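You operate a simulated robot arm through the tools that you are given. There is no shell and no other tool. Be economical: measure what you need, move in short steps, check, and stop when the job is done.

Carry out the task below with a simulated two-armed robot. There is one attempt and no reset: what you move stays moved.

JOB
Hold the round green can on the top of the lid with the black handle steady with one hand and put the tamper with a green handle in it with the other.

The check looks at the end state, three seconds after you hand in, the way a careful person would. Anything else that was tipped, shoved, dropped, spilled or broken makes it a failure. A push-on lid holds only when it is set on centred and level and pressed home; a screw cap is set on level and turned clockwise until tight.

ROBOT AND FRAMES
Two 7-joint arms with two-finger parallel grippers on one trunk, on a base that drives. Base frame: it is fixed to the floor where the robot stands at the start and does not move with it; the origin is under the middle of the robot, x ahead of it, y to its left, z up; the surface under the hand at the start is at about z = 60. Readings come in cm, degrees, newtons and seconds.
The left shoulder is at the start at [7, 16.3, 97], the right one opposite. With the tool pointing down near the work surface each hand reaches from about 38 to 88 cm from the robot's upright axis, wherever it stands, measured 20 degrees to its own side. Payload 3.43 kg a hand.
The TCP of each hand is the grasp point between the finger pads, 3.4 cm short of the fingertips. In the tool frame z runs along the fingers and y along their closing line. The gripper opens to 12.8 cm. The fingers are 2.4 cm wide and 1.2 cm thick; the gripper's body (4.8 by 13 cm) begins 9.6 cm behind the TCP.
Orientation is told as [roll, pitch, yaw] about the base's x, y, z axes, in that order, counted from this pose: with the fingers straight down and closing along the base's y, the tool's x points along the base's -x, its y along +y and its z along -z.

CONTROLS
- The arms move only by the tool servo_tool. It takes "left_rows", "right_rows" or both (then of equal length, played together; a hand with none holds still); each is a list that holds one entry, the list of rows, each a list of 6 numbers: the shift along the base's x, y, z in units of 300 mm (1.0 is 300 mm), then the turn, a rotation vector about the base's x, y, z in units of 90 degrees (1.0 is 90 degrees). In form: [[[x, y, z, wx, wy, wz], ...]]. A call has 1 to 8 rows; each row is the pose to reach, as a shift and turn from the pose commanded when the call began. "left_grip" and "right_grip" are, for a hand that has rows, the finger opening in cm, from 0 to 12.8, set as the call begins (left out, the last holds). A call with a number of a shift or a turn outside -1 to 1 is refused whole. Each row takes 0.2 s and may step no farther than 5 cm and 8.6 degrees from the row before; otherwise, or with a gripper value out of range, the whole call is refused. Where a pose cannot be reached the arm comes as near as it can. A force on the tool above 40 N (or 10 N above the force at the start of the call, whichever is more), or a blocked arm, ends the call early, and 0.2 s more pass. Each finger travels about 15.3 cm/s and halts on what it meets, pressing with about 38 N; the grip force reading is that of the motor and also rises with nothing between the fingers. The clock runs only during rows and for 0.2 s after the last one: add rows that repeat a pose to give the fingers time. The reply holds the time, the measured pose of the TCP, the force on the tool along the base axes, the opening and the grip force, in the units named above and with some noise, with the torque about the TCP (base axes, N m) and any sound that the robot's microphone picked up.
- Cameras (640 x 400 px; columns grow to the right, rows downward): "scene" is now at [13.62, -1.74, 120.04]; the picture's right is [-0.18, -0.98, 0.00], its down [-0.54, 0.10, -0.84] and it looks along [0.82, -0.15, -0.55] (base axes); focal length 281 px, centre (320, 200). "left" rides on the left gripper at [7.6, 1.1, -16] in its tool frame; the picture's right is [-0.15, 0.99, 0.00], its down [-0.88, -0.13, -0.46] and it looks along [-0.45, -0.07, 0.89] (tool axes); focal length 234 px, centre (320, 200). "right" rides on the right gripper at [7.6, -1.1, -16] in its tool frame; the picture's right is [0.15, 0.99, 0.00], its down [-0.88, 0.13, -0.46] and it looks along [-0.45, 0.07, 0.89] (tool axes); focal length 234 px, centre (320, 200). There is no depth. A picture from a camera that has moved, and an enlarged one, comes with that camera's place and axes in the base frame and with its lens.
- camera(camera): a new picture of that camera. It takes no simulated time.
- slide_trunk(by): slides the trunk up (or, below 0, down) by that many cm; the arms and the scene camera ride with it, the base frame stays. It gives what a move gives, with no picture.
- base_move(legs): drives the robot by 1 to 6 legs, each [ahead, left, turn to the left] in cm, cm and degrees, along the robot's own axes; the way and the turn of a leg run together, so that a leg with both is an arc; at most 150 cm and 180 degrees a leg. The arms and the cameras ride along, it lands a little off, and it stops where it bumps. It gives what a move gives.
- turn_head(pan, tilt): turns the head with the scene camera to pan (to the left, within 86 degrees either way) and tilt (down, from -29 to 69), counted from straight ahead of the robot. It gives what a move gives.
- zoom(camera, box): a new picture of the part [left, top, right, bottom] of that camera's present view, enlarged. It takes no simulated time.
- hand_in(): hands the job in; it is judged then, once.

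Work in short steps. Places have to be worked out from the pictures, the camera data and where the tool is seen: move nearer, look again, correct. Check each grasp and each placing, and mend what went wrong. You have 120 turns and 108 pictures in all, those below and enlarged ones among them. Open the grippers and draw the arms clear of the work before you hand the job in, unless the task says otherwise; then end with one line.

The tools are called after "Request:" as a command line: name --argument value ..., lists and objects as JSON in quotes. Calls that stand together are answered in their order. servo_tool: Moves the arms, as the interface text tells. Its arguments: {"type":"object","properties":{"left_rows":{"type":"array"},"left_grip":{"type":"number"},"right_rows":{"type":"array"},"right_grip":{"type":"number"}},"required":[]} The other tools are called the same way: slide_trunk (by) slides the trunk up or down; base_move (legs) drives the base; turn_head (pan, tilt) turns the head that bears the scene camera; camera (camera) takes a picture; zoom (camera, box) takes an enlarged picture of a part of a camera's view; hand_in () hands the job in.

At the start:

```text
time: 0.0
left_eef_pos: [71.27, 11.07, 93.73]
left_orientation: [-0.1, -0.1, 0.0]
left_wrist_force: [0.2, 0.1, 0.6]
left_wrist_torque: [0.01, 0.0, 0.0]
left_grip_width: 12.81
left_grasp_force: 0.0
right_eef_pos: [53.18, -33.26, 84.65]
right_orientation: [0.0, 0.0, 0.0]
right_wrist_force: [-0.3, -0.3, -0.7]
right_wrist_torque: [0.0, -0.02, 0.01]
right_grip_width: 12.82
right_grasp_force: 0.0
trunk travel left (down, up): [-45.0, 49.0]
robot x, y, heading: [-0.23, 0.05, -0.0]
head pan, tilt: [-10.2, 33.1]
```

scene: 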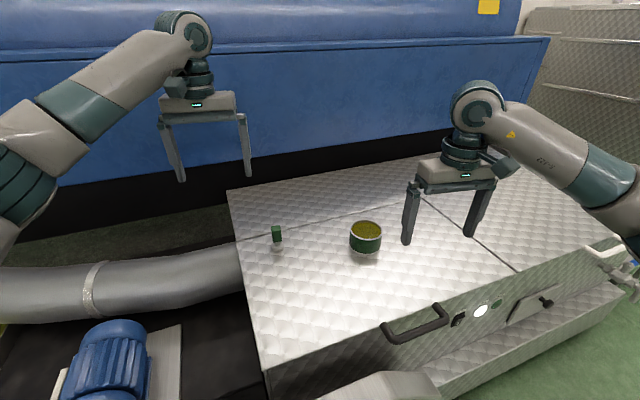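
right: 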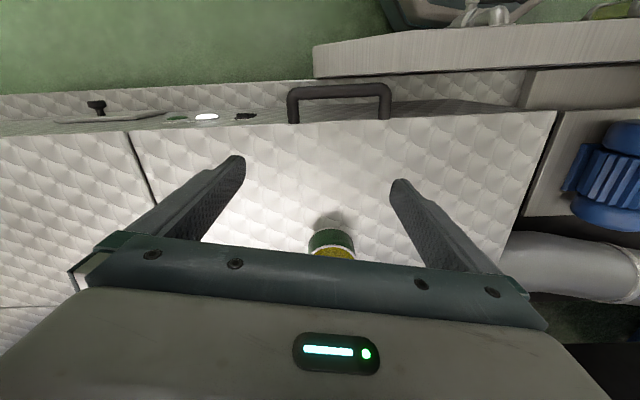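
left: 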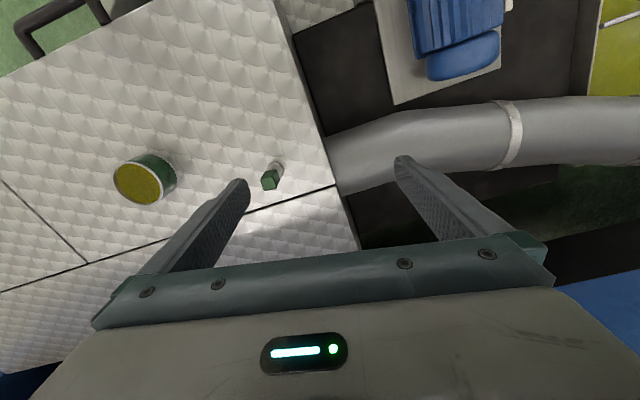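

I see a green can with yellow contents and a small tamper to its left. I zoom in to see both in detail.

Request:
zoom --camera "scene" --box '[240, 190, 420, 302]'

Request:
zoom --camera "left" --box '[90, 120, 330, 270]'

```text
3.56 times, centred on (330, 246) of scene
camera zoom: at [13.62, -1.74, 120.04], right [-0.18, -0.98, 0.0], down [-0.54, 0.1, -0.84], along [0.82, -0.15, -0.55], focal length 1000 px, centre (284, 36)
```

zoom: 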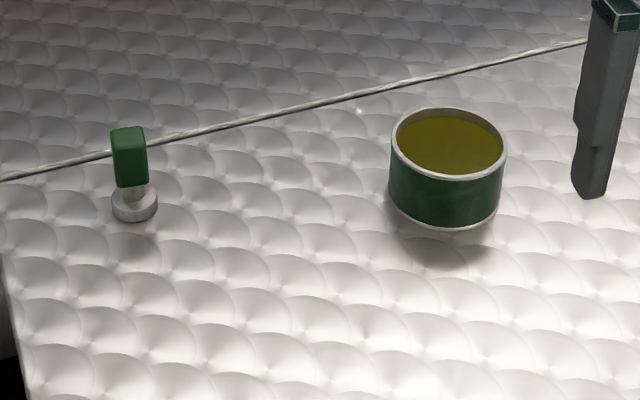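

```text
2.67 times, centred on (210, 195) of left
camera zoom: at [63.8, 12.09, 109.75], right [0.15, 0.99, 0.0], down [0.88, -0.13, 0.46], along [0.45, -0.07, -0.89], focal length 624 px, centre (613, 213)
```

zoom: 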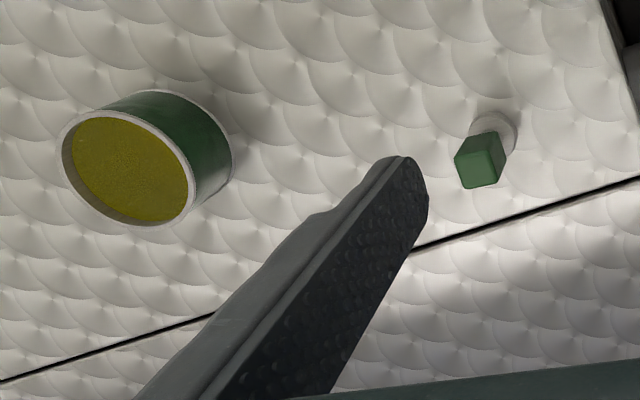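

The tamper is near (80, -0.5) and the can near (76.7, -27.6). The lid surface is at about z≈59. The can is far for the left hand, so I look down and to the right to see whether the base can drive.

Request:
turn_head --pan -10 --tilt 68

Request:
camera --camera "scene"

Request:
turn_head --pan -60 --tilt 50

Request:
camera --camera "scene"

```text
time: 1.0
left_eef_pos: [71.4, 10.97, 93.83]
left_orientation: [0.0, -0.1, -0.1]
left_wrist_force: [0.3, -0.4, 0.2]
left_wrist_torque: [-0.01, 0.0, 0.0]
left_grip_width: 12.79
left_grasp_force: 0.2
right_eef_pos: [53.34, -33.26, 84.73]
right_orientation: [-0.1, 0.1, 0.0]
right_wrist_force: [-0.8, -0.6, 0.1]
right_wrist_torque: [0.0, 0.0, 0.05]
right_grip_width: 12.79
right_grasp_force: 0.0
trunk travel left (down, up): [-45.0, 49.0]
robot x, y, heading: [-0.24, 0.14, -0.1]
head pan, tilt: [-10.0, 68.0]
```

```text
102 pictures are left
camera scene: at [10.46, -1.15, 115.45], right [-0.17, -0.98, 0.0], down [-0.91, 0.16, -0.38], along [0.37, -0.07, -0.93], focal length 281 px, centre (320, 200)
```

scene: 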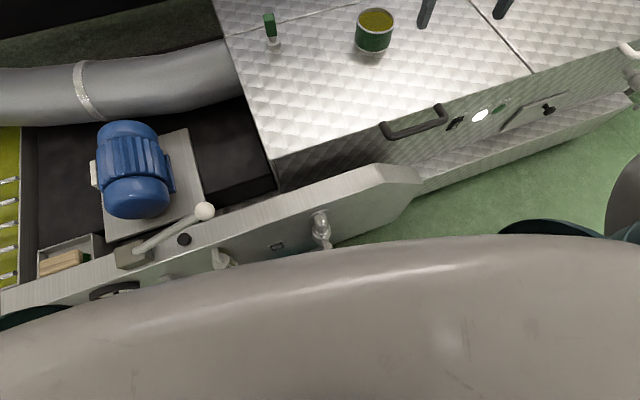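

```text
time: 2.2
left_eef_pos: [71.38, 11.01, 93.81]
left_orientation: [0.0, 0.1, 0.0]
left_wrist_force: [-0.1, 0.3, 0.2]
left_wrist_torque: [0.0, -0.01, -0.02]
left_grip_width: 12.8
left_grasp_force: 0.0
right_eef_pos: [53.25, -33.19, 84.75]
right_orientation: [0.0, 0.0, 0.1]
right_wrist_force: [0.0, -0.5, 0.0]
right_wrist_torque: [0.02, -0.02, 0.0]
right_grip_width: 12.78
right_grasp_force: 0.0
trunk travel left (down, up): [-45.0, 49.0]
robot x, y, heading: [-0.13, -0.19, -0.1]
head pan, tilt: [-60.0, 50.0]
```

```text
101 pictures are left
camera scene: at [8.71, -6.82, 117.56], right [-0.87, -0.5, 0.0], down [-0.38, 0.66, -0.64], along [0.32, -0.56, -0.77], focal length 281 px, centre (320, 200)
```

scene: 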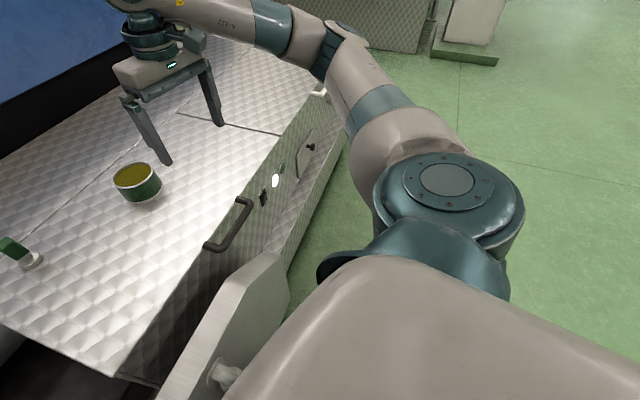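

Ahead the machine's rail is close, but it slants away to the right and the floor there is free. I drive 25 cm right and then 6 cm ahead, so that each hand can reach its work.

Request:
base_move --legs '[[0, -25, 0], [6, 0, 0]]'

Request:
turn_head --pan 0 --tilt 42

Request:
camera --camera "scene"

Request:
camera --camera "left"

Request:
camera --camera "right"

```text
time: 4.6
left_eef_pos: [77.44, -13.98, 93.67]
left_orientation: [0.1, 0.2, 0.1]
left_wrist_force: [0.8, -0.7, -0.5]
left_wrist_torque: [0.02, 0.04, 0.03]
left_grip_width: 12.82
left_grasp_force: 0.1
right_eef_pos: [59.45, -58.46, 84.58]
right_orientation: [0.0, 0.1, 0.2]
right_wrist_force: [0.3, -0.1, -0.1]
right_wrist_torque: [-0.02, 0.06, 0.01]
right_grip_width: 12.79
right_grasp_force: 0.0
trunk travel left (down, up): [-45.0, 49.0]
robot x, y, heading: [6.08, -25.08, 0.3]
head pan, tilt: [-60.0, 50.0]
```

```text
time: 5.9
left_eef_pos: [77.3, -13.96, 93.74]
left_orientation: [0.0, 0.0, 0.0]
left_wrist_force: [0.1, 0.5, 0.3]
left_wrist_torque: [-0.02, 0.01, -0.01]
left_grip_width: 12.81
left_grasp_force: 0.2
right_eef_pos: [59.28, -58.49, 84.78]
right_orientation: [0.0, 0.0, 0.1]
right_wrist_force: [0.3, -0.3, 0.1]
right_wrist_torque: [-0.01, 0.01, -0.05]
right_grip_width: 12.81
right_grasp_force: 0.1
trunk travel left (down, up): [-45.0, 49.0]
robot x, y, heading: [6.31, -25.08, 0.1]
head pan, tilt: [0.0, 42.0]
```

```text
100 pictures are left
camera scene: at [19.28, -25.31, 118.69], right [0.0, -1.0, 0.0], down [-0.67, 0.0, -0.74], along [0.74, 0.0, -0.67], focal length 281 px, centre (320, 200)
```

scene: 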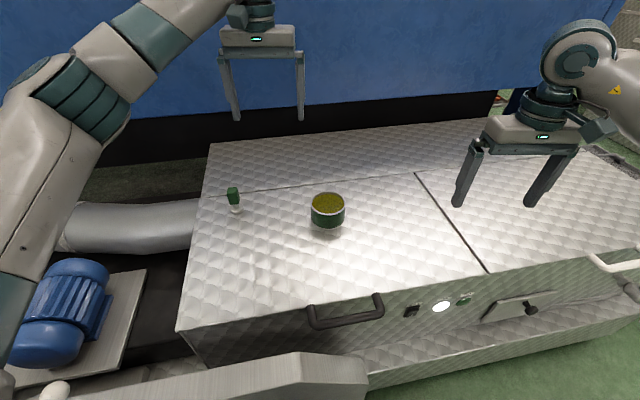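

```text
99 pictures are left
camera left: at [69.85, -12.98, 109.73], right [0.14, 0.99, 0.0], down [0.88, -0.13, 0.45], along [0.45, -0.07, -0.89], focal length 234 px, centre (320, 200)
```

left: 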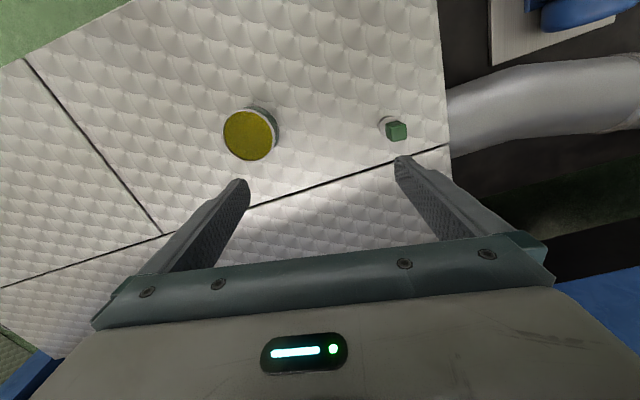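

```text
98 pictures are left
camera right: at [51.89, -59.55, 100.66], right [-0.15, 0.99, 0.0], down [0.88, 0.13, 0.46], along [0.45, 0.07, -0.89], focal length 234 px, centre (320, 200)
```

right: 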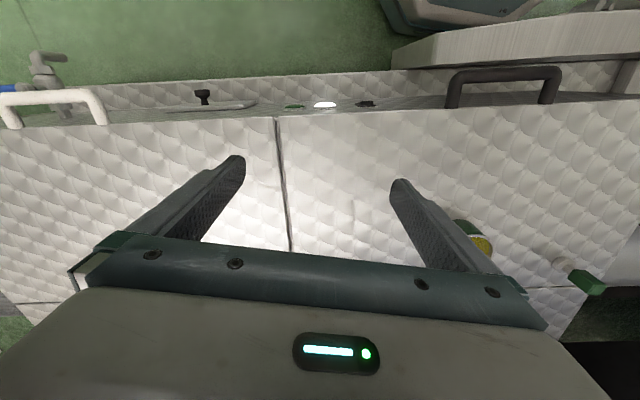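

The tamper is at about (80, -0.7) and the can centre at about (77, -27.6). I bring the left hand above the tamper. The right hand goes to a pregrasp behind the can, pitched 45° forward, which leaves the space above the can free for the left hand.

Request:
servo_tool --left_rows '[[[0.011, 0.055, -0.057, 0, 0, 0], [0.022, 0.111, -0.114, 0, 0, 0], [0.034, 0.166, -0.171, 0, 0, 0], [0.045, 0.222, -0.228, 0, 0, 0], [0.056, 0.277, -0.285, 0, 0, 0], [0.068, 0.332, -0.343, 0, 0, 0], [0.079, 0.388, -0.4, 0, 0, 0], [0.09, 0.443, -0.457, 0, 0, 0]]]' --right_rows '[[[0.03, 0.129, -0.037, 0, -0.0625, 0], [0.059, 0.258, -0.073, 0, -0.125, 0], [0.089, 0.386, -0.11, 0, -0.1875, 0], [0.118, 0.515, -0.147, 0, -0.25, 0], [0.148, 0.644, -0.183, 0, -0.3125, 0], [0.178, 0.773, -0.22, 0, -0.375, 0], [0.207, 0.902, -0.257, 0, -0.4375, 0], [0.237, 1.0, -0.293, 0, -0.5, 0]]]'

Request:
camera --camera "scene"

Request:
camera --camera "left"

Request:
camera --camera "right"

```text
time: 7.7
left_eef_pos: [80.14, -0.67, 80.07]
left_orientation: [0.0, 0.1, 0.1]
left_wrist_force: [-0.6, 0.3, 0.3]
left_wrist_torque: [-0.02, -0.02, 0.01]
left_grip_width: 12.81
left_grasp_force: 0.0
right_eef_pos: [66.52, -28.26, 75.71]
right_orientation: [-0.2, -45.1, 0.1]
right_wrist_force: [0.5, -0.7, -0.2]
right_wrist_torque: [0.02, 0.0, 0.0]
right_grip_width: 12.81
right_grasp_force: 0.0
trunk travel left (down, up): [-45.0, 49.0]
robot x, y, heading: [5.95, -24.94, 0.1]
head pan, tilt: [0.0, 42.0]
```

```text
97 pictures are left
camera scene: at [19.32, -25.2, 118.69], right [0.0, -1.0, 0.0], down [-0.67, 0.0, -0.74], along [0.74, 0.0, -0.67], focal length 281 px, centre (320, 200)
```

scene: 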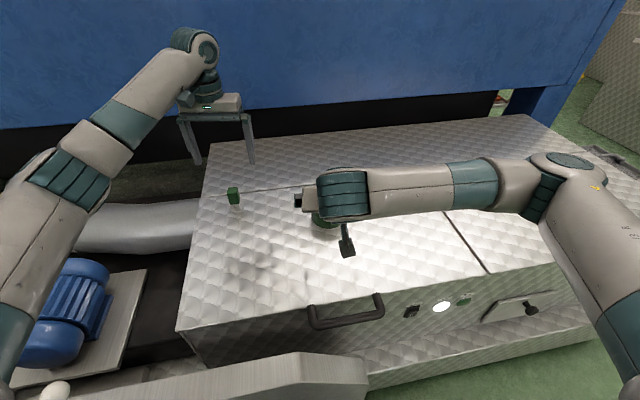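

```text
96 pictures are left
camera left: at [72.58, 0.36, 96.06], right [0.14, 0.99, 0.0], down [0.88, -0.13, 0.45], along [0.45, -0.07, -0.89], focal length 234 px, centre (320, 200)
```

left: 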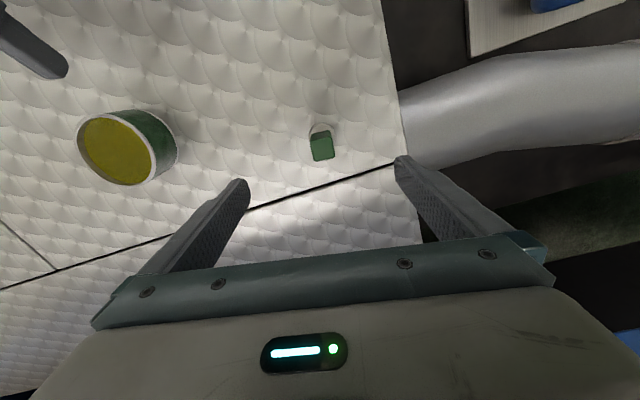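

```text
95 pictures are left
camera right: at [49.86, -29.45, 81.57], right [-0.1, 0.99, -0.11], down [0.3, 0.13, 0.94], along [0.95, 0.07, -0.31], focal length 234 px, centre (320, 200)
```

right: 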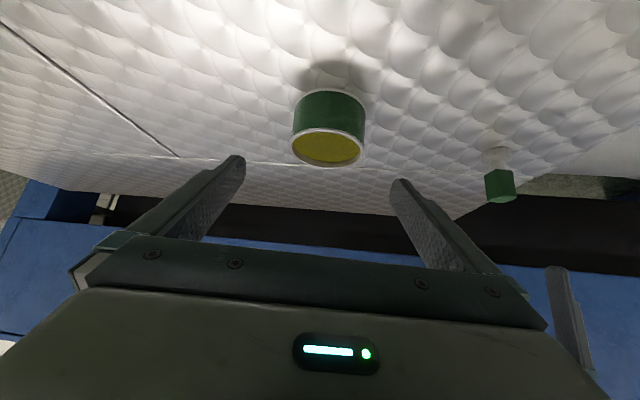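

Estimates so far: can axis at about (77, -27.6) and rim at z≈65.4. I zoom into the left and right views to settle the tamper's height and the can's.

Request:
zoom --camera "left" --box '[272, 105, 368, 165]'

Request:
zoom --camera "right" --box '[272, 75, 544, 245]'

Request:
zoom --camera "scene" --box '[160, 130, 352, 250]'

```text
6.67 times, centred on (320, 135) of left
camera zoom: at [72.58, 0.36, 96.06], right [0.14, 0.99, 0.0], down [0.88, -0.13, 0.45], along [0.45, -0.07, -0.89], focal length 1561 px, centre (320, 633)
```

zoom: 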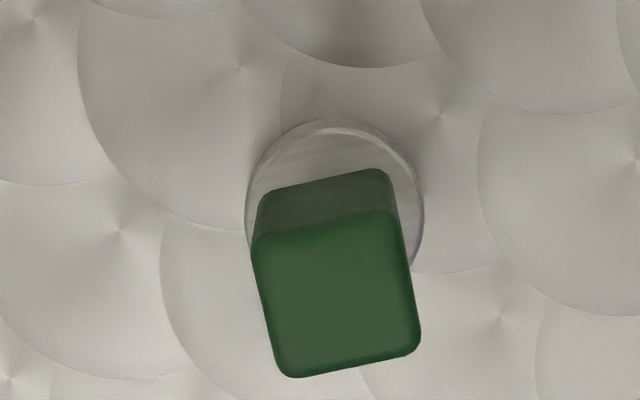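

```text
2.35 times, centred on (408, 160) of right
camera zoom: at [49.86, -29.45, 81.57], right [-0.1, 0.99, -0.11], down [0.3, 0.13, 0.94], along [0.95, 0.07, -0.31], focal length 551 px, centre (113, 294)
```

zoom: 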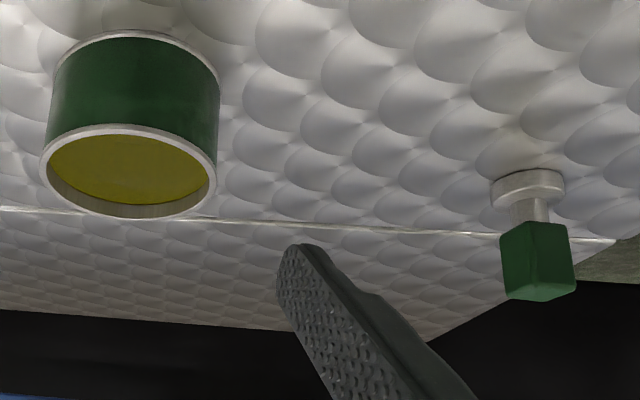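

```text
3.33 times, centred on (256, 190) of scene
camera zoom: at [19.32, -25.2, 118.69], right [0.0, -1.0, 0.0], down [-0.67, 0.0, -0.74], along [0.74, 0.0, -0.67], focal length 937 px, centre (533, 233)
```

zoom: 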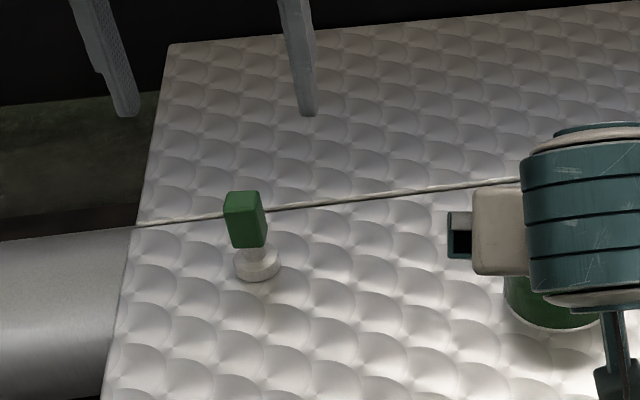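

The handle top is at z≈66.8 and the tamper axis at about (80.2, -0.6). I move the right hand onto the approach line just short of the can, then check the centring.

Request:
servo_tool --right_rows '[[[0.06, 0.015, -0.09, 0, 0, 0], [0.117, 0.025, -0.18, 0, 0, 0], [0.117, 0.025, -0.18, 0, 0, 0]]]'

Request:
camera --camera "right"

Request:
camera --camera "left"

```text
time: 8.5
left_eef_pos: [80.06, -0.67, 80.05]
left_orientation: [-0.1, 0.1, 0.1]
left_wrist_force: [-0.9, -0.5, 0.0]
left_wrist_torque: [0.0, 0.01, -0.04]
left_grip_width: 12.8
left_grasp_force: 0.0
right_eef_pos: [69.95, -27.64, 70.7]
right_orientation: [-0.2, -44.9, 0.1]
right_wrist_force: [-0.5, 0.9, 0.0]
right_wrist_torque: [0.02, 0.0, -0.02]
right_grip_width: 12.77
right_grasp_force: 0.1
trunk travel left (down, up): [-45.0, 49.0]
robot x, y, heading: [6.02, -24.99, 0.3]
head pan, tilt: [0.0, 42.0]
```

```text
91 pictures are left
camera right: at [53.44, -28.83, 76.47], right [-0.1, 0.99, -0.1], down [0.3, 0.13, 0.94], along [0.95, 0.07, -0.31], focal length 234 px, centre (320, 200)
```

right: 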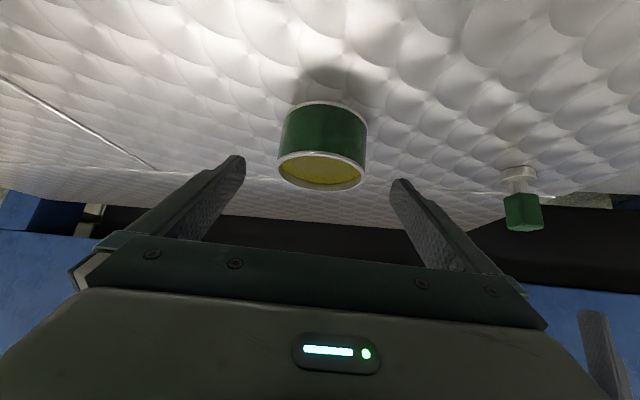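

```text
90 pictures are left
camera left: at [72.52, 0.28, 96.16], right [0.14, 0.99, 0.0], down [0.88, -0.13, 0.45], along [0.45, -0.07, -0.89], focal length 234 px, centre (320, 200)
```

left: 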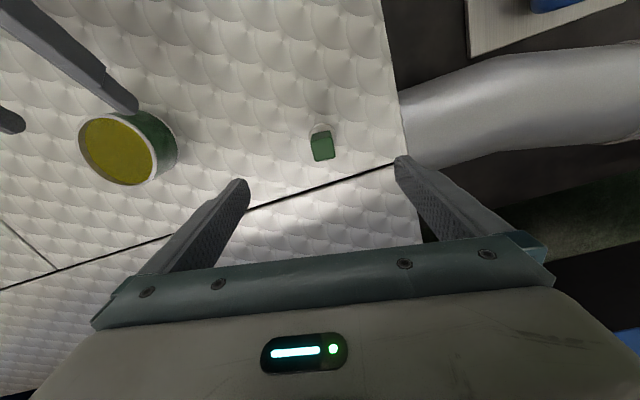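

The can centre reads (77.2, -27.45), between the fingers with margin on both sides. I advance along the tool axis to TCP (77.2, -27.5, 63.4), still open.

Request:
servo_tool --right_rows '[[[0.06, 0.003, -0.06, 0, 0, 0], [0.12, 0.005, -0.12, 0, 0, 0], [0.18, 0.005, -0.18, 0, 0, 0], [0.242, 0.005, -0.243, 0, 0, 0], [0.242, 0.005, -0.243, 0, 0, 0]]]'

Request:
camera --camera "right"

Request:
zoom --camera "left" --box '[0, 50, 256, 210]'

```text
time: 9.7
left_eef_pos: [80.05, -0.78, 80.22]
left_orientation: [0.0, 0.2, 0.1]
left_wrist_force: [0.3, -0.5, -0.1]
left_wrist_torque: [-0.04, -0.01, -0.02]
left_grip_width: 12.8
left_grasp_force: 0.1
right_eef_pos: [77.12, -27.33, 63.28]
right_orientation: [-0.1, -45.0, 0.1]
right_wrist_force: [-1.1, -0.1, 0.1]
right_wrist_torque: [0.0, 0.0, -0.01]
right_grip_width: 12.77
right_grasp_force: 0.2
trunk travel left (down, up): [-45.0, 49.0]
robot x, y, heading: [5.95, -25.06, -0.0]
head pan, tilt: [0.0, 42.0]
```

```text
89 pictures are left
camera right: at [60.56, -28.62, 69.19], right [-0.1, 0.99, -0.1], down [0.3, 0.13, 0.94], along [0.95, 0.07, -0.31], focal length 234 px, centre (320, 200)
```

right: 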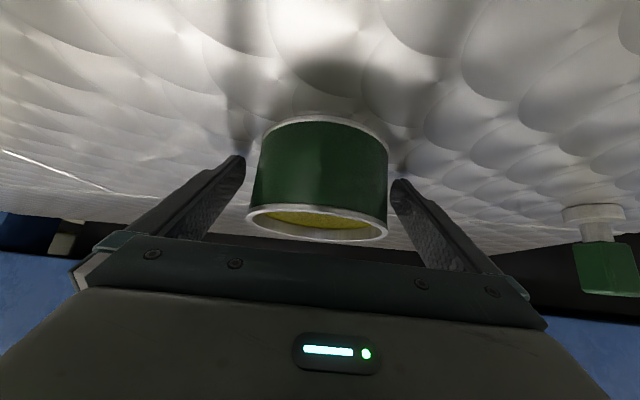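

```text
2.50 times, centred on (128, 130) of left
camera zoom: at [72.53, 0.27, 96.16], right [0.14, 0.99, 0.0], down [0.88, -0.13, 0.45], along [0.45, -0.07, -0.89], focal length 585 px, centre (800, 375)
```

zoom: 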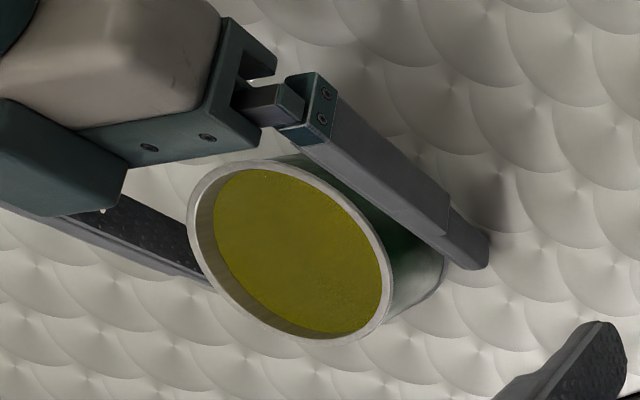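

The can is centred between the open fingers. I close the right hand on it and hold the pose.

Request:
servo_tool --right_rows '[[[0, 0, 0, 0, 0, 0], [0, 0, 0, 0, 0, 0], [0, 0, 0, 0, 0, 0]]]' --right_grip 9.0

Request:
camera --camera "right"

Request:
zoom --camera "left" --box '[0, 50, 256, 210]'

```text
time: 10.5
left_eef_pos: [80.09, -0.64, 80.16]
left_orientation: [-0.1, 0.1, 0.1]
left_wrist_force: [0.0, -0.9, 0.7]
left_wrist_torque: [0.07, 0.02, 0.02]
left_grip_width: 12.8
left_grasp_force: 0.0
right_eef_pos: [77.05, -27.35, 63.23]
right_orientation: [-0.2, -45.0, 0.1]
right_wrist_force: [0.2, 2.3, -0.5]
right_wrist_torque: [0.19, -0.01, -0.01]
right_grip_width: 9.84
right_grasp_force: 37.6
trunk travel left (down, up): [-45.0, 49.0]
robot x, y, heading: [6.29, -24.86, 0.4]
head pan, tilt: [0.0, 42.0]
```

```text
87 pictures are left
camera right: at [60.55, -28.61, 69.21], right [-0.1, 0.99, -0.1], down [0.3, 0.13, 0.94], along [0.95, 0.07, -0.31], focal length 234 px, centre (320, 200)
```

right: 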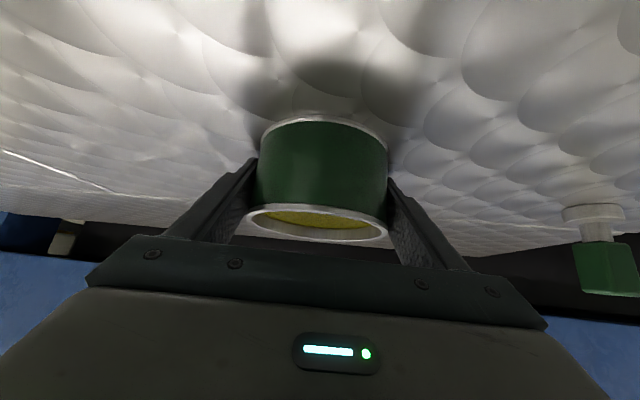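

```text
2.50 times, centred on (128, 130) of left
camera zoom: at [72.53, 0.28, 96.16], right [0.14, 0.99, 0.0], down [0.88, -0.13, 0.45], along [0.45, -0.07, -0.89], focal length 585 px, centre (800, 375)
```

zoom: 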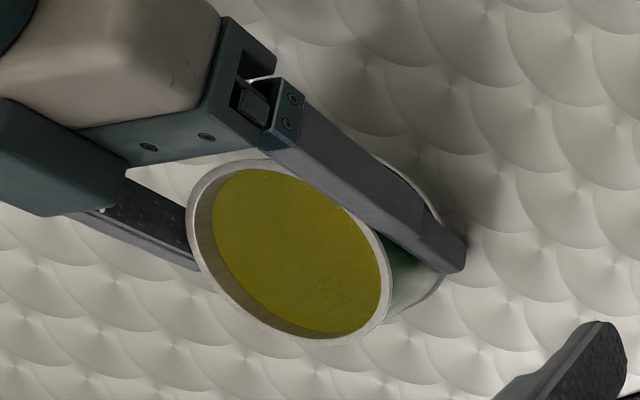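

The can is gripped at 9.84 cm with 38 N and did not shift. I lower the open left hand around the tamper's handle.

Request:
servo_tool --left_rows '[[[0.002, 0.002, -0.13, 0, 0, 0], [0.003, 0.003, -0.26, 0, 0, 0], [0.003, 0.003, -0.39, 0, 0, 0], [0.003, 0.003, -0.49, 0, 0, 0], [0.003, 0.003, -0.49, 0, 0, 0]]]' --left_grip 8

Request:
camera --camera "left"

Request:
zoom --camera "scene" --box '[160, 130, 352, 250]'

Request:
zoom --camera "right" --box '[480, 180, 640, 280]'

```text
time: 11.7
left_eef_pos: [80.18, -0.47, 65.42]
left_orientation: [0.0, 0.1, 0.0]
left_wrist_force: [0.7, -0.4, 0.9]
left_wrist_torque: [-0.01, 0.01, 0.0]
left_grip_width: 8.02
left_grasp_force: 0.1
right_eef_pos: [77.07, -27.42, 63.24]
right_orientation: [-0.2, -45.0, 0.1]
right_wrist_force: [0.3, -0.1, 0.7]
right_wrist_torque: [0.14, 0.04, -0.03]
right_grip_width: 9.82
right_grasp_force: 38.0
trunk travel left (down, up): [-45.0, 49.0]
robot x, y, heading: [5.88, -25.15, 0.1]
head pan, tilt: [0.0, 42.0]
```

```text
85 pictures are left
camera left: at [72.62, 0.5, 81.32], right [0.14, 0.99, 0.0], down [0.88, -0.13, 0.45], along [0.45, -0.07, -0.89], focal length 234 px, centre (320, 200)
```

left: 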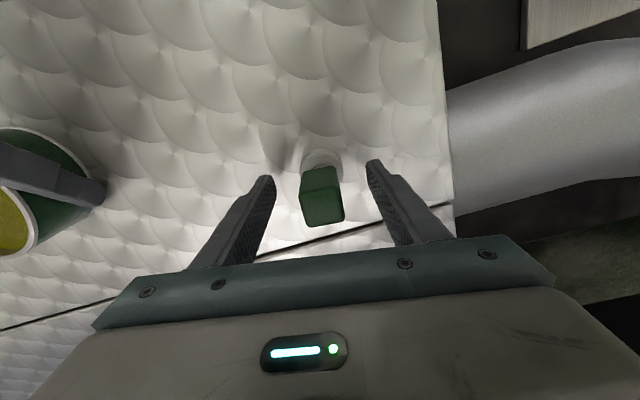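

```text
3.33 times, centred on (256, 190) of scene
camera zoom: at [19.28, -25.3, 118.69], right [0.0, -1.0, 0.0], down [-0.67, 0.0, -0.74], along [0.74, 0.0, -0.67], focal length 937 px, centre (533, 233)
```

zoom: 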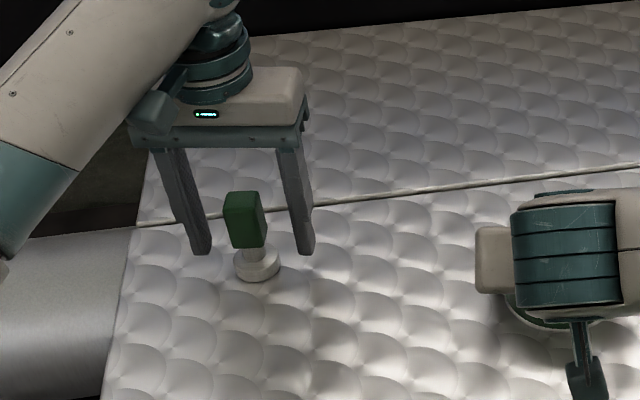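

```text
4.00 times, centred on (560, 230) of right
camera zoom: at [60.57, -28.64, 69.21], right [-0.1, 0.99, -0.1], down [0.3, 0.13, 0.94], along [0.95, 0.07, -0.31], focal length 937 px, centre (-640, 80)
```

zoom: 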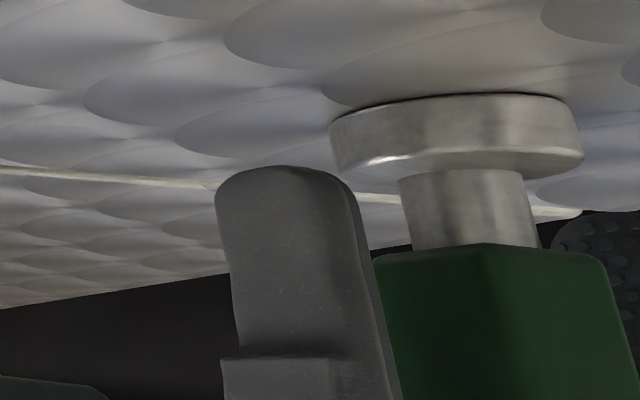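

The fingers straddle the handle, well centred, but the tips are close to the base disc. I raise the hand 0.7 cm and close.

Request:
servo_tool --left_rows '[[[0, 0, 0.023, 0, 0, 0]]]'

Request:
servo_tool --left_rows '[[[0, 0, 0, 0, 0, 0], [0, 0, 0, 0, 0, 0], [0, 0, 0, 0, 0, 0]]]' --left_grip 2.2

Request:
camera --camera "left"

Request:
zoom --camera "right" --box '[480, 180, 640, 280]'

```text
time: 12.1
left_eef_pos: [80.13, -0.44, 66.07]
left_orientation: [-0.1, 0.0, 0.0]
left_wrist_force: [-0.1, 0.9, 0.2]
left_wrist_torque: [-0.02, -0.02, 0.01]
left_grip_width: 7.98
left_grasp_force: 0.0
right_eef_pos: [77.22, -27.42, 63.3]
right_orientation: [-0.1, -44.9, 0.0]
right_wrist_force: [0.4, -1.2, 0.2]
right_wrist_torque: [0.15, 0.03, -0.04]
right_grip_width: 9.83
right_grasp_force: 38.0
trunk travel left (down, up): [-45.0, 49.0]
robot x, y, heading: [5.97, -24.96, 0.0]
head pan, tilt: [0.0, 42.0]
```

```text
time: 12.9
left_eef_pos: [80.14, -0.5, 66.14]
left_orientation: [0.0, 0.0, 0.0]
left_wrist_force: [0.3, 0.7, 2.2]
left_wrist_torque: [0.0, -0.01, 0.0]
left_grip_width: 2.78
left_grasp_force: 38.4
right_eef_pos: [77.14, -27.52, 63.26]
right_orientation: [-0.1, -45.1, 0.2]
right_wrist_force: [1.5, -0.5, -0.3]
right_wrist_torque: [0.18, -0.06, -0.05]
right_grip_width: 9.83
right_grasp_force: 37.9
trunk travel left (down, up): [-45.0, 49.0]
robot x, y, heading: [5.99, -25.11, 0.1]
head pan, tilt: [0.0, 42.0]
```

```text
82 pictures are left
camera left: at [72.6, 0.49, 82.06], right [0.14, 0.99, 0.0], down [0.88, -0.13, 0.46], along [0.45, -0.07, -0.89], focal length 234 px, centre (320, 200)
```

left: 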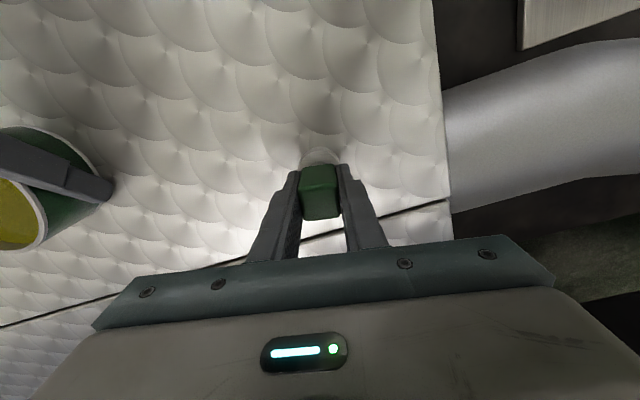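

```text
4.00 times, centred on (560, 230) of right
camera zoom: at [60.55, -28.63, 69.21], right [-0.1, 0.99, -0.1], down [0.3, 0.13, 0.94], along [0.95, 0.07, -0.31], focal length 937 px, centre (-640, 80)
```

zoom: 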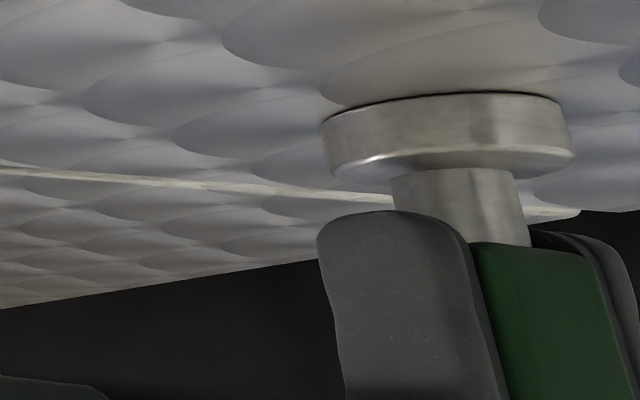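

The handle is gripped at 2.78 cm. I lift the tamper 14 cm and check it.

Request:
servo_tool --left_rows '[[[0, 0, 0.04, 0, 0, 0], [0, 0, 0.16, 0, 0, 0], [0, 0, 0.31, 0, 0, 0], [0, 0, 0.46, 0, 0, 0], [0, 0, 0.46, 0, 0, 0]]]'

Request:
camera --camera "left"

Request:
camera --camera "scene"

```text
time: 14.1
left_eef_pos: [80.13, -0.57, 79.82]
left_orientation: [0.1, 0.2, 0.2]
left_wrist_force: [-1.0, 0.6, -1.0]
left_wrist_torque: [0.01, 0.02, -0.02]
left_grip_width: 2.78
left_grasp_force: 38.3
right_eef_pos: [77.0, -27.47, 63.17]
right_orientation: [-0.1, -45.1, 0.1]
right_wrist_force: [-0.2, -0.1, 0.1]
right_wrist_torque: [0.18, 0.02, -0.03]
right_grip_width: 9.82
right_grasp_force: 37.9
trunk travel left (down, up): [-45.0, 49.0]
robot x, y, heading: [5.91, -25.38, 0.0]
head pan, tilt: [0.0, 42.0]
```

```text
80 pictures are left
camera left: at [72.6, 0.41, 95.78], right [0.14, 0.99, 0.0], down [0.88, -0.13, 0.45], along [0.45, -0.07, -0.89], focal length 234 px, centre (320, 200)
```

left: 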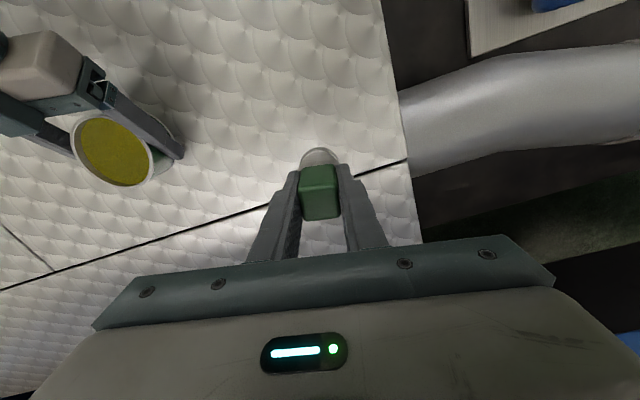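

```text
79 pictures are left
camera scene: at [19.28, -25.28, 118.68], right [0.0, -1.0, 0.0], down [-0.67, 0.0, -0.74], along [0.74, 0.0, -0.67], focal length 281 px, centre (320, 200)
```

scene: 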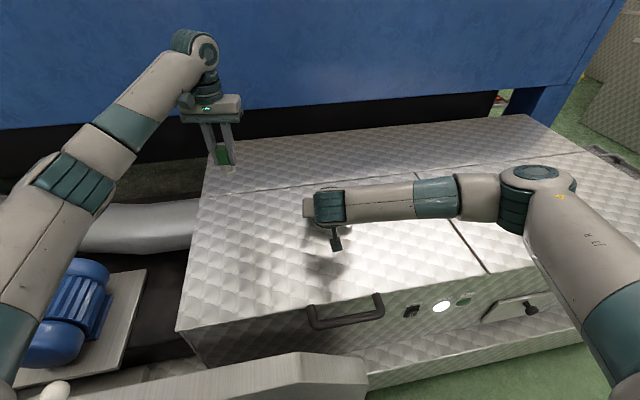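

The tamper hangs straight. I carry it over the can at this height and then look.

Request:
servo_tool --left_rows '[[[-0.014, -0.128, 0, 0, 0, 0], [-0.028, -0.256, 0, 0, 0, 0], [-0.042, -0.384, 0, 0, 0, 0], [-0.056, -0.512, 0, 0, 0, 0], [-0.07, -0.64, 0, 0, 0, 0], [-0.084, -0.768, 0, 0, 0, 0], [-0.098, -0.896, 0, 0, 0, 0], [-0.098, -0.896, 0, 0, 0, 0]]]'

Request:
camera --camera "left"

Request:
camera --camera "scene"

Request:
camera --camera "right"

```text
time: 15.9
left_eef_pos: [77.21, -27.41, 79.89]
left_orientation: [0.1, 0.1, 0.0]
left_wrist_force: [-0.4, -0.4, -2.0]
left_wrist_torque: [0.0, -0.02, -0.01]
left_grip_width: 2.76
left_grasp_force: 38.0
right_eef_pos: [77.1, -27.32, 63.33]
right_orientation: [-0.1, -45.0, 0.1]
right_wrist_force: [-0.2, 0.7, 1.8]
right_wrist_torque: [0.19, -0.02, -0.05]
right_grip_width: 9.8
right_grasp_force: 38.2
trunk travel left (down, up): [-45.0, 49.0]
robot x, y, heading: [5.78, -24.92, -0.0]
head pan, tilt: [0.0, 42.0]
```

```text
78 pictures are left
camera left: at [69.66, -26.48, 95.75], right [0.14, 0.99, 0.0], down [0.88, -0.13, 0.45], along [0.45, -0.07, -0.89], focal length 234 px, centre (320, 200)
```

left: 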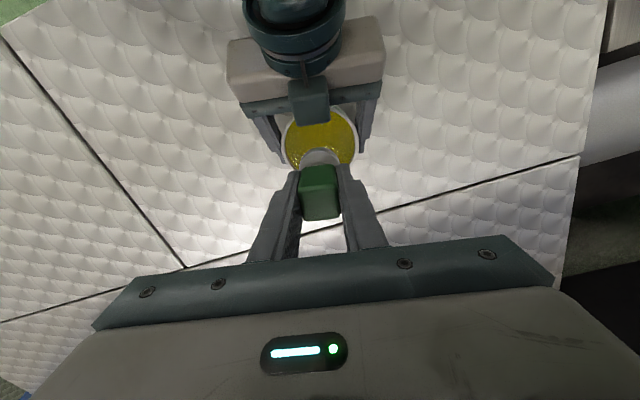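

```text
77 pictures are left
camera scene: at [19.28, -25.28, 118.69], right [0.0, -1.0, 0.0], down [-0.67, 0.0, -0.74], along [0.74, 0.0, -0.67], focal length 281 px, centre (320, 200)
```

scene: 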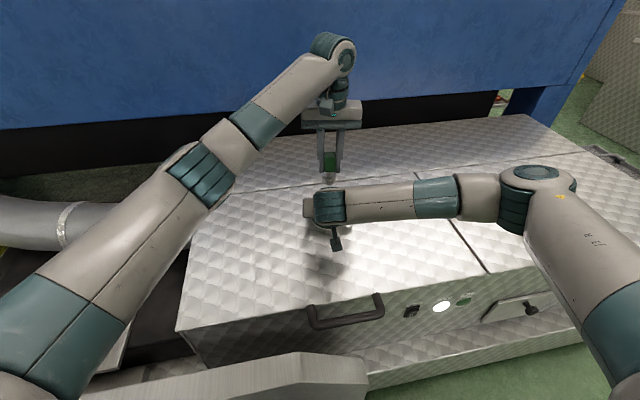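

```text
76 pictures are left
camera right: at [60.56, -28.65, 69.2], right [-0.1, 0.99, -0.1], down [0.3, 0.13, 0.94], along [0.95, 0.07, -0.31], focal length 234 px, centre (320, 200)
```

right: 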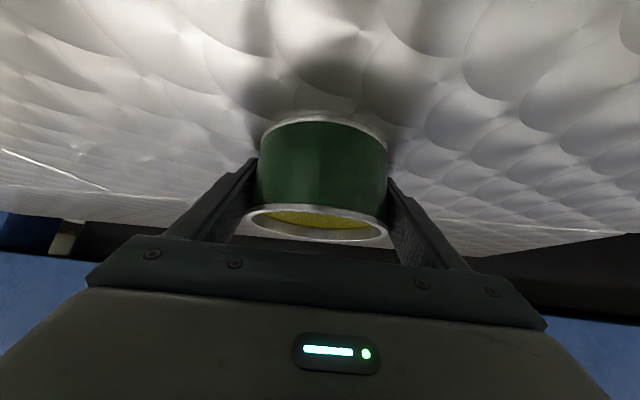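

The tamper is over the can and the left arm passes clear above the right wrist. I zoom in to check clearances and the can centre.

Request:
zoom --camera "left" --box '[224, 80, 416, 200]'

Request:
zoom --camera "scene" --box '[270, 120, 398, 200]'

```text
3.33 times, centred on (320, 140) of left
camera zoom: at [69.66, -26.48, 95.75], right [0.14, 0.99, 0.0], down [0.88, -0.13, 0.45], along [0.45, -0.07, -0.89], focal length 781 px, centre (320, 400)
```

zoom: 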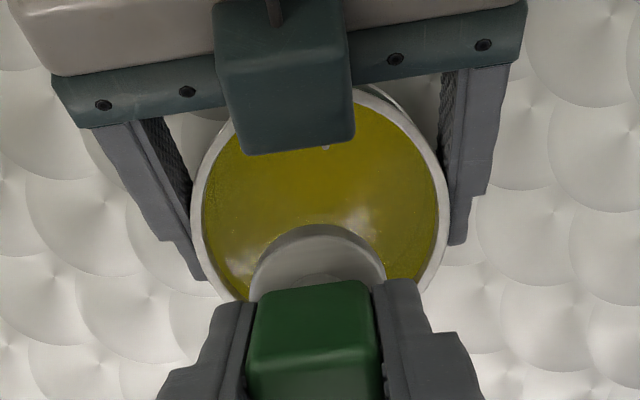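

```text
5.00 times, centred on (334, 160) of scene
camera zoom: at [19.28, -25.28, 118.69], right [0.0, -1.0, 0.0], down [-0.67, 0.0, -0.74], along [0.74, 0.0, -0.67], focal length 1406 px, centre (250, 400)
```

zoom: 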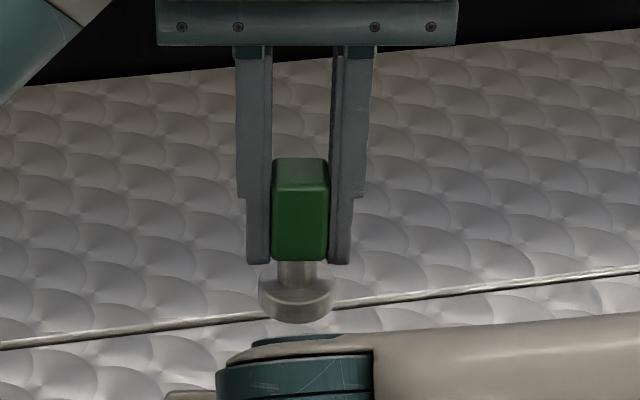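

The tamper is centred over the can and clears the right gripper's top block by about 2.5 cm. I estimate the contents surface at z≈64, so contact should come near TCP z≈71.3. I lower to 73.4 first.

Request:
servo_tool --left_rows '[[[0, 0, -0.07, 0, 0, 0], [0, 0, -0.14, 0, 0, 0], [0, 0, -0.2, 0, 0, 0], [0, 0, -0.217, 0, 0, 0]]]'

Request:
zoom --camera "left" --box '[224, 60, 416, 180]'

Request:
camera --camera "right"

Request:
zoom --camera "scene" --box '[270, 140, 398, 220]'

```text
time: 16.9
left_eef_pos: [77.22, -27.46, 73.43]
left_orientation: [0.1, 0.1, 0.1]
left_wrist_force: [-0.2, -0.5, -2.5]
left_wrist_torque: [0.01, -0.02, -0.01]
left_grip_width: 2.76
left_grasp_force: 37.9
right_eef_pos: [77.1, -27.48, 63.27]
right_orientation: [-0.1, -45.0, 0.1]
right_wrist_force: [-0.1, -1.3, -0.4]
right_wrist_torque: [0.12, -0.01, 0.03]
right_grip_width: 9.82
right_grasp_force: 37.9
trunk travel left (down, up): [-45.0, 49.0]
robot x, y, heading: [6.15, -25.24, 0.2]
head pan, tilt: [0.0, 42.0]
```

```text
3.33 times, centred on (320, 120) of left
camera zoom: at [69.64, -26.47, 89.32], right [0.15, 0.99, 0.0], down [0.88, -0.13, 0.45], along [0.45, -0.07, -0.89], focal length 781 px, centre (320, 467)
```

zoom: 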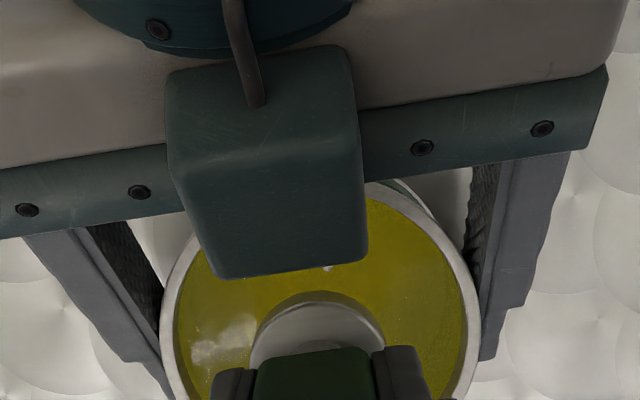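

```text
72 pictures are left
camera right: at [60.56, -28.65, 69.2], right [-0.1, 0.99, -0.1], down [0.3, 0.13, 0.94], along [0.95, 0.07, -0.31], focal length 234 px, centre (320, 200)
```

right: 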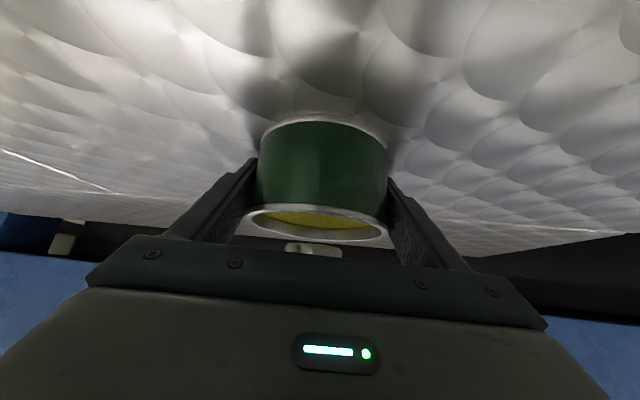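

```text
5.00 times, centred on (334, 180) of scene
camera zoom: at [19.29, -25.32, 118.69], right [0.0, -1.0, 0.0], down [-0.67, 0.0, -0.74], along [0.74, 0.0, -0.67], focal length 1406 px, centre (250, 300)
```

zoom: 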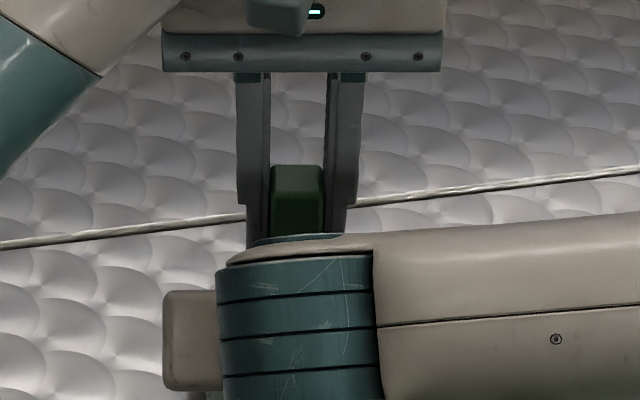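

Clearances hold: the right hand's top block ends at x≈72.9 and the tamper handle's edge is at 75.7. I keep lowering in small rows and watch the force.

Request:
servo_tool --left_rows '[[[0, 0, -0.02, 0, 0, 0], [0, 0, -0.04, 0, 0, 0], [0, 0, -0.05, 0, 0, 0], [0, 0, -0.055, 0, 0, 0]]]'

Request:
zoom --camera "left" --box '[224, 60, 416, 180]'

Request:
zoom --camera "right" --box '[224, 160, 416, 280]'

```text
time: 17.9
left_eef_pos: [77.29, -27.52, 71.7]
left_orientation: [-0.1, 0.1, 0.2]
left_wrist_force: [-0.4, -0.2, -2.8]
left_wrist_torque: [-0.01, -0.01, 0.0]
left_grip_width: 2.77
left_grasp_force: 37.8
right_eef_pos: [77.03, -27.47, 63.2]
right_orientation: [-0.1, -45.0, 0.1]
right_wrist_force: [-0.1, -1.6, 1.3]
right_wrist_torque: [0.14, -0.04, -0.05]
right_grip_width: 9.82
right_grasp_force: 38.1
trunk travel left (down, up): [-45.0, 49.0]
robot x, y, heading: [6.14, -24.86, 0.1]
head pan, tilt: [0.0, 42.0]
```

```text
3.33 times, centred on (320, 120) of left
camera zoom: at [69.73, -26.52, 87.66], right [0.14, 0.99, 0.0], down [0.88, -0.13, 0.45], along [0.45, -0.07, -0.89], focal length 781 px, centre (320, 467)
```

zoom: 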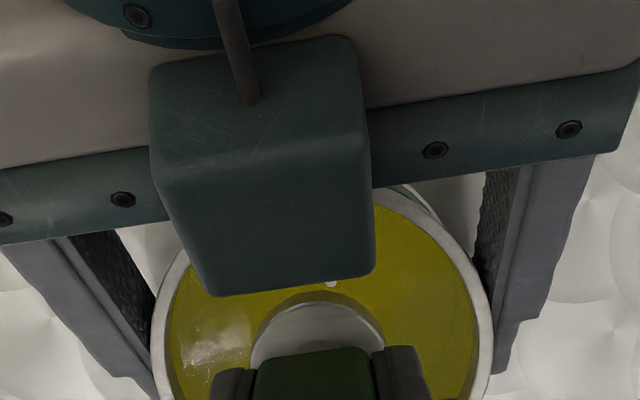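

```text
3.33 times, centred on (320, 220) of right
camera zoom: at [60.56, -28.64, 69.2], right [-0.1, 0.99, -0.1], down [0.3, 0.13, 0.94], along [0.95, 0.07, -0.31], focal length 781 px, centre (320, 133)
```

zoom: 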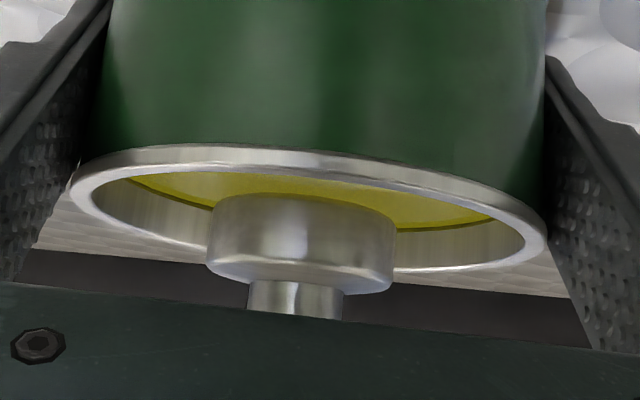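

The tamper's disc is entering the can mouth, well centred, with no contact yet. I go down another 0.6 cm slowly.

Request:
servo_tool --left_rows '[[[0, 0, -0.007, 0, 0, 0], [0, 0, -0.013, 0, 0, 0], [0, 0, -0.02, 0, 0, 0]]]'

Request:
zoom --camera "right" --box '[224, 160, 416, 280]'

```text
time: 18.7
left_eef_pos: [77.29, -27.4, 71.04]
left_orientation: [-0.1, 0.2, 0.1]
left_wrist_force: [-0.6, 0.5, -2.0]
left_wrist_torque: [0.02, 0.01, -0.01]
left_grip_width: 2.75
left_grasp_force: 38.3
right_eef_pos: [77.08, -27.37, 63.14]
right_orientation: [-0.1, -44.9, 0.0]
right_wrist_force: [1.4, -0.5, 0.8]
right_wrist_torque: [0.17, -0.02, -0.07]
right_grip_width: 9.86
right_grasp_force: 38.2
trunk travel left (down, up): [-45.0, 49.0]
robot x, y, heading: [6.01, -24.91, -0.0]
head pan, tilt: [0.0, 42.0]
```

```text
3.33 times, centred on (320, 220) of right
camera zoom: at [60.56, -28.64, 69.2], right [-0.1, 0.99, -0.1], down [0.3, 0.13, 0.94], along [0.95, 0.07, -0.31], focal length 781 px, centre (320, 133)
```

zoom: 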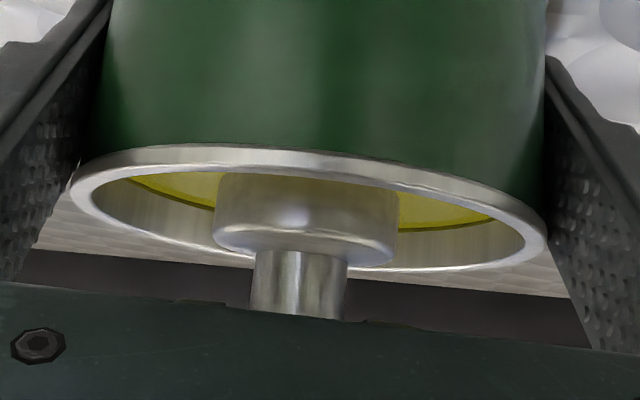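

Still no contact force, and the disc is partly inside. I go 0.5 cm lower in fine rows.

Request:
servo_tool --left_rows '[[[0, 0, -0.005, 0, 0, 0], [0, 0, -0.01, 0, 0, 0], [0, 0, -0.015, 0, 0, 0]]]'

Request:
zoom --camera "right" --box '[224, 160, 416, 280]'

```text
time: 19.5
left_eef_pos: [77.13, -27.49, 70.53]
left_orientation: [0.0, 0.2, 0.1]
left_wrist_force: [-0.3, 0.6, -2.5]
left_wrist_torque: [-0.02, -0.01, 0.04]
left_grip_width: 2.76
left_grasp_force: 37.6
right_eef_pos: [77.23, -27.35, 63.14]
right_orientation: [-0.2, -45.0, 0.1]
right_wrist_force: [0.4, -0.1, 0.4]
right_wrist_torque: [0.16, -0.04, -0.06]
right_grip_width: 9.8
right_grasp_force: 37.9
trunk travel left (down, up): [-45.0, 49.0]
robot x, y, heading: [5.91, -25.24, 0.3]
head pan, tilt: [0.0, 42.0]
```

```text
3.33 times, centred on (320, 220) of right
camera zoom: at [60.56, -28.63, 69.2], right [-0.1, 0.99, -0.1], down [0.3, 0.13, 0.94], along [0.95, 0.07, -0.31], focal length 781 px, centre (320, 133)
```

zoom: 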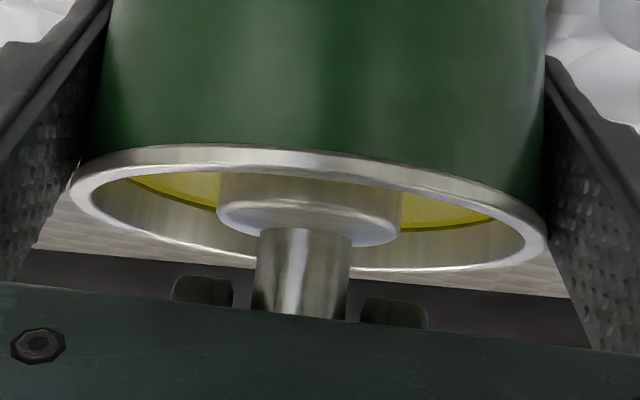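

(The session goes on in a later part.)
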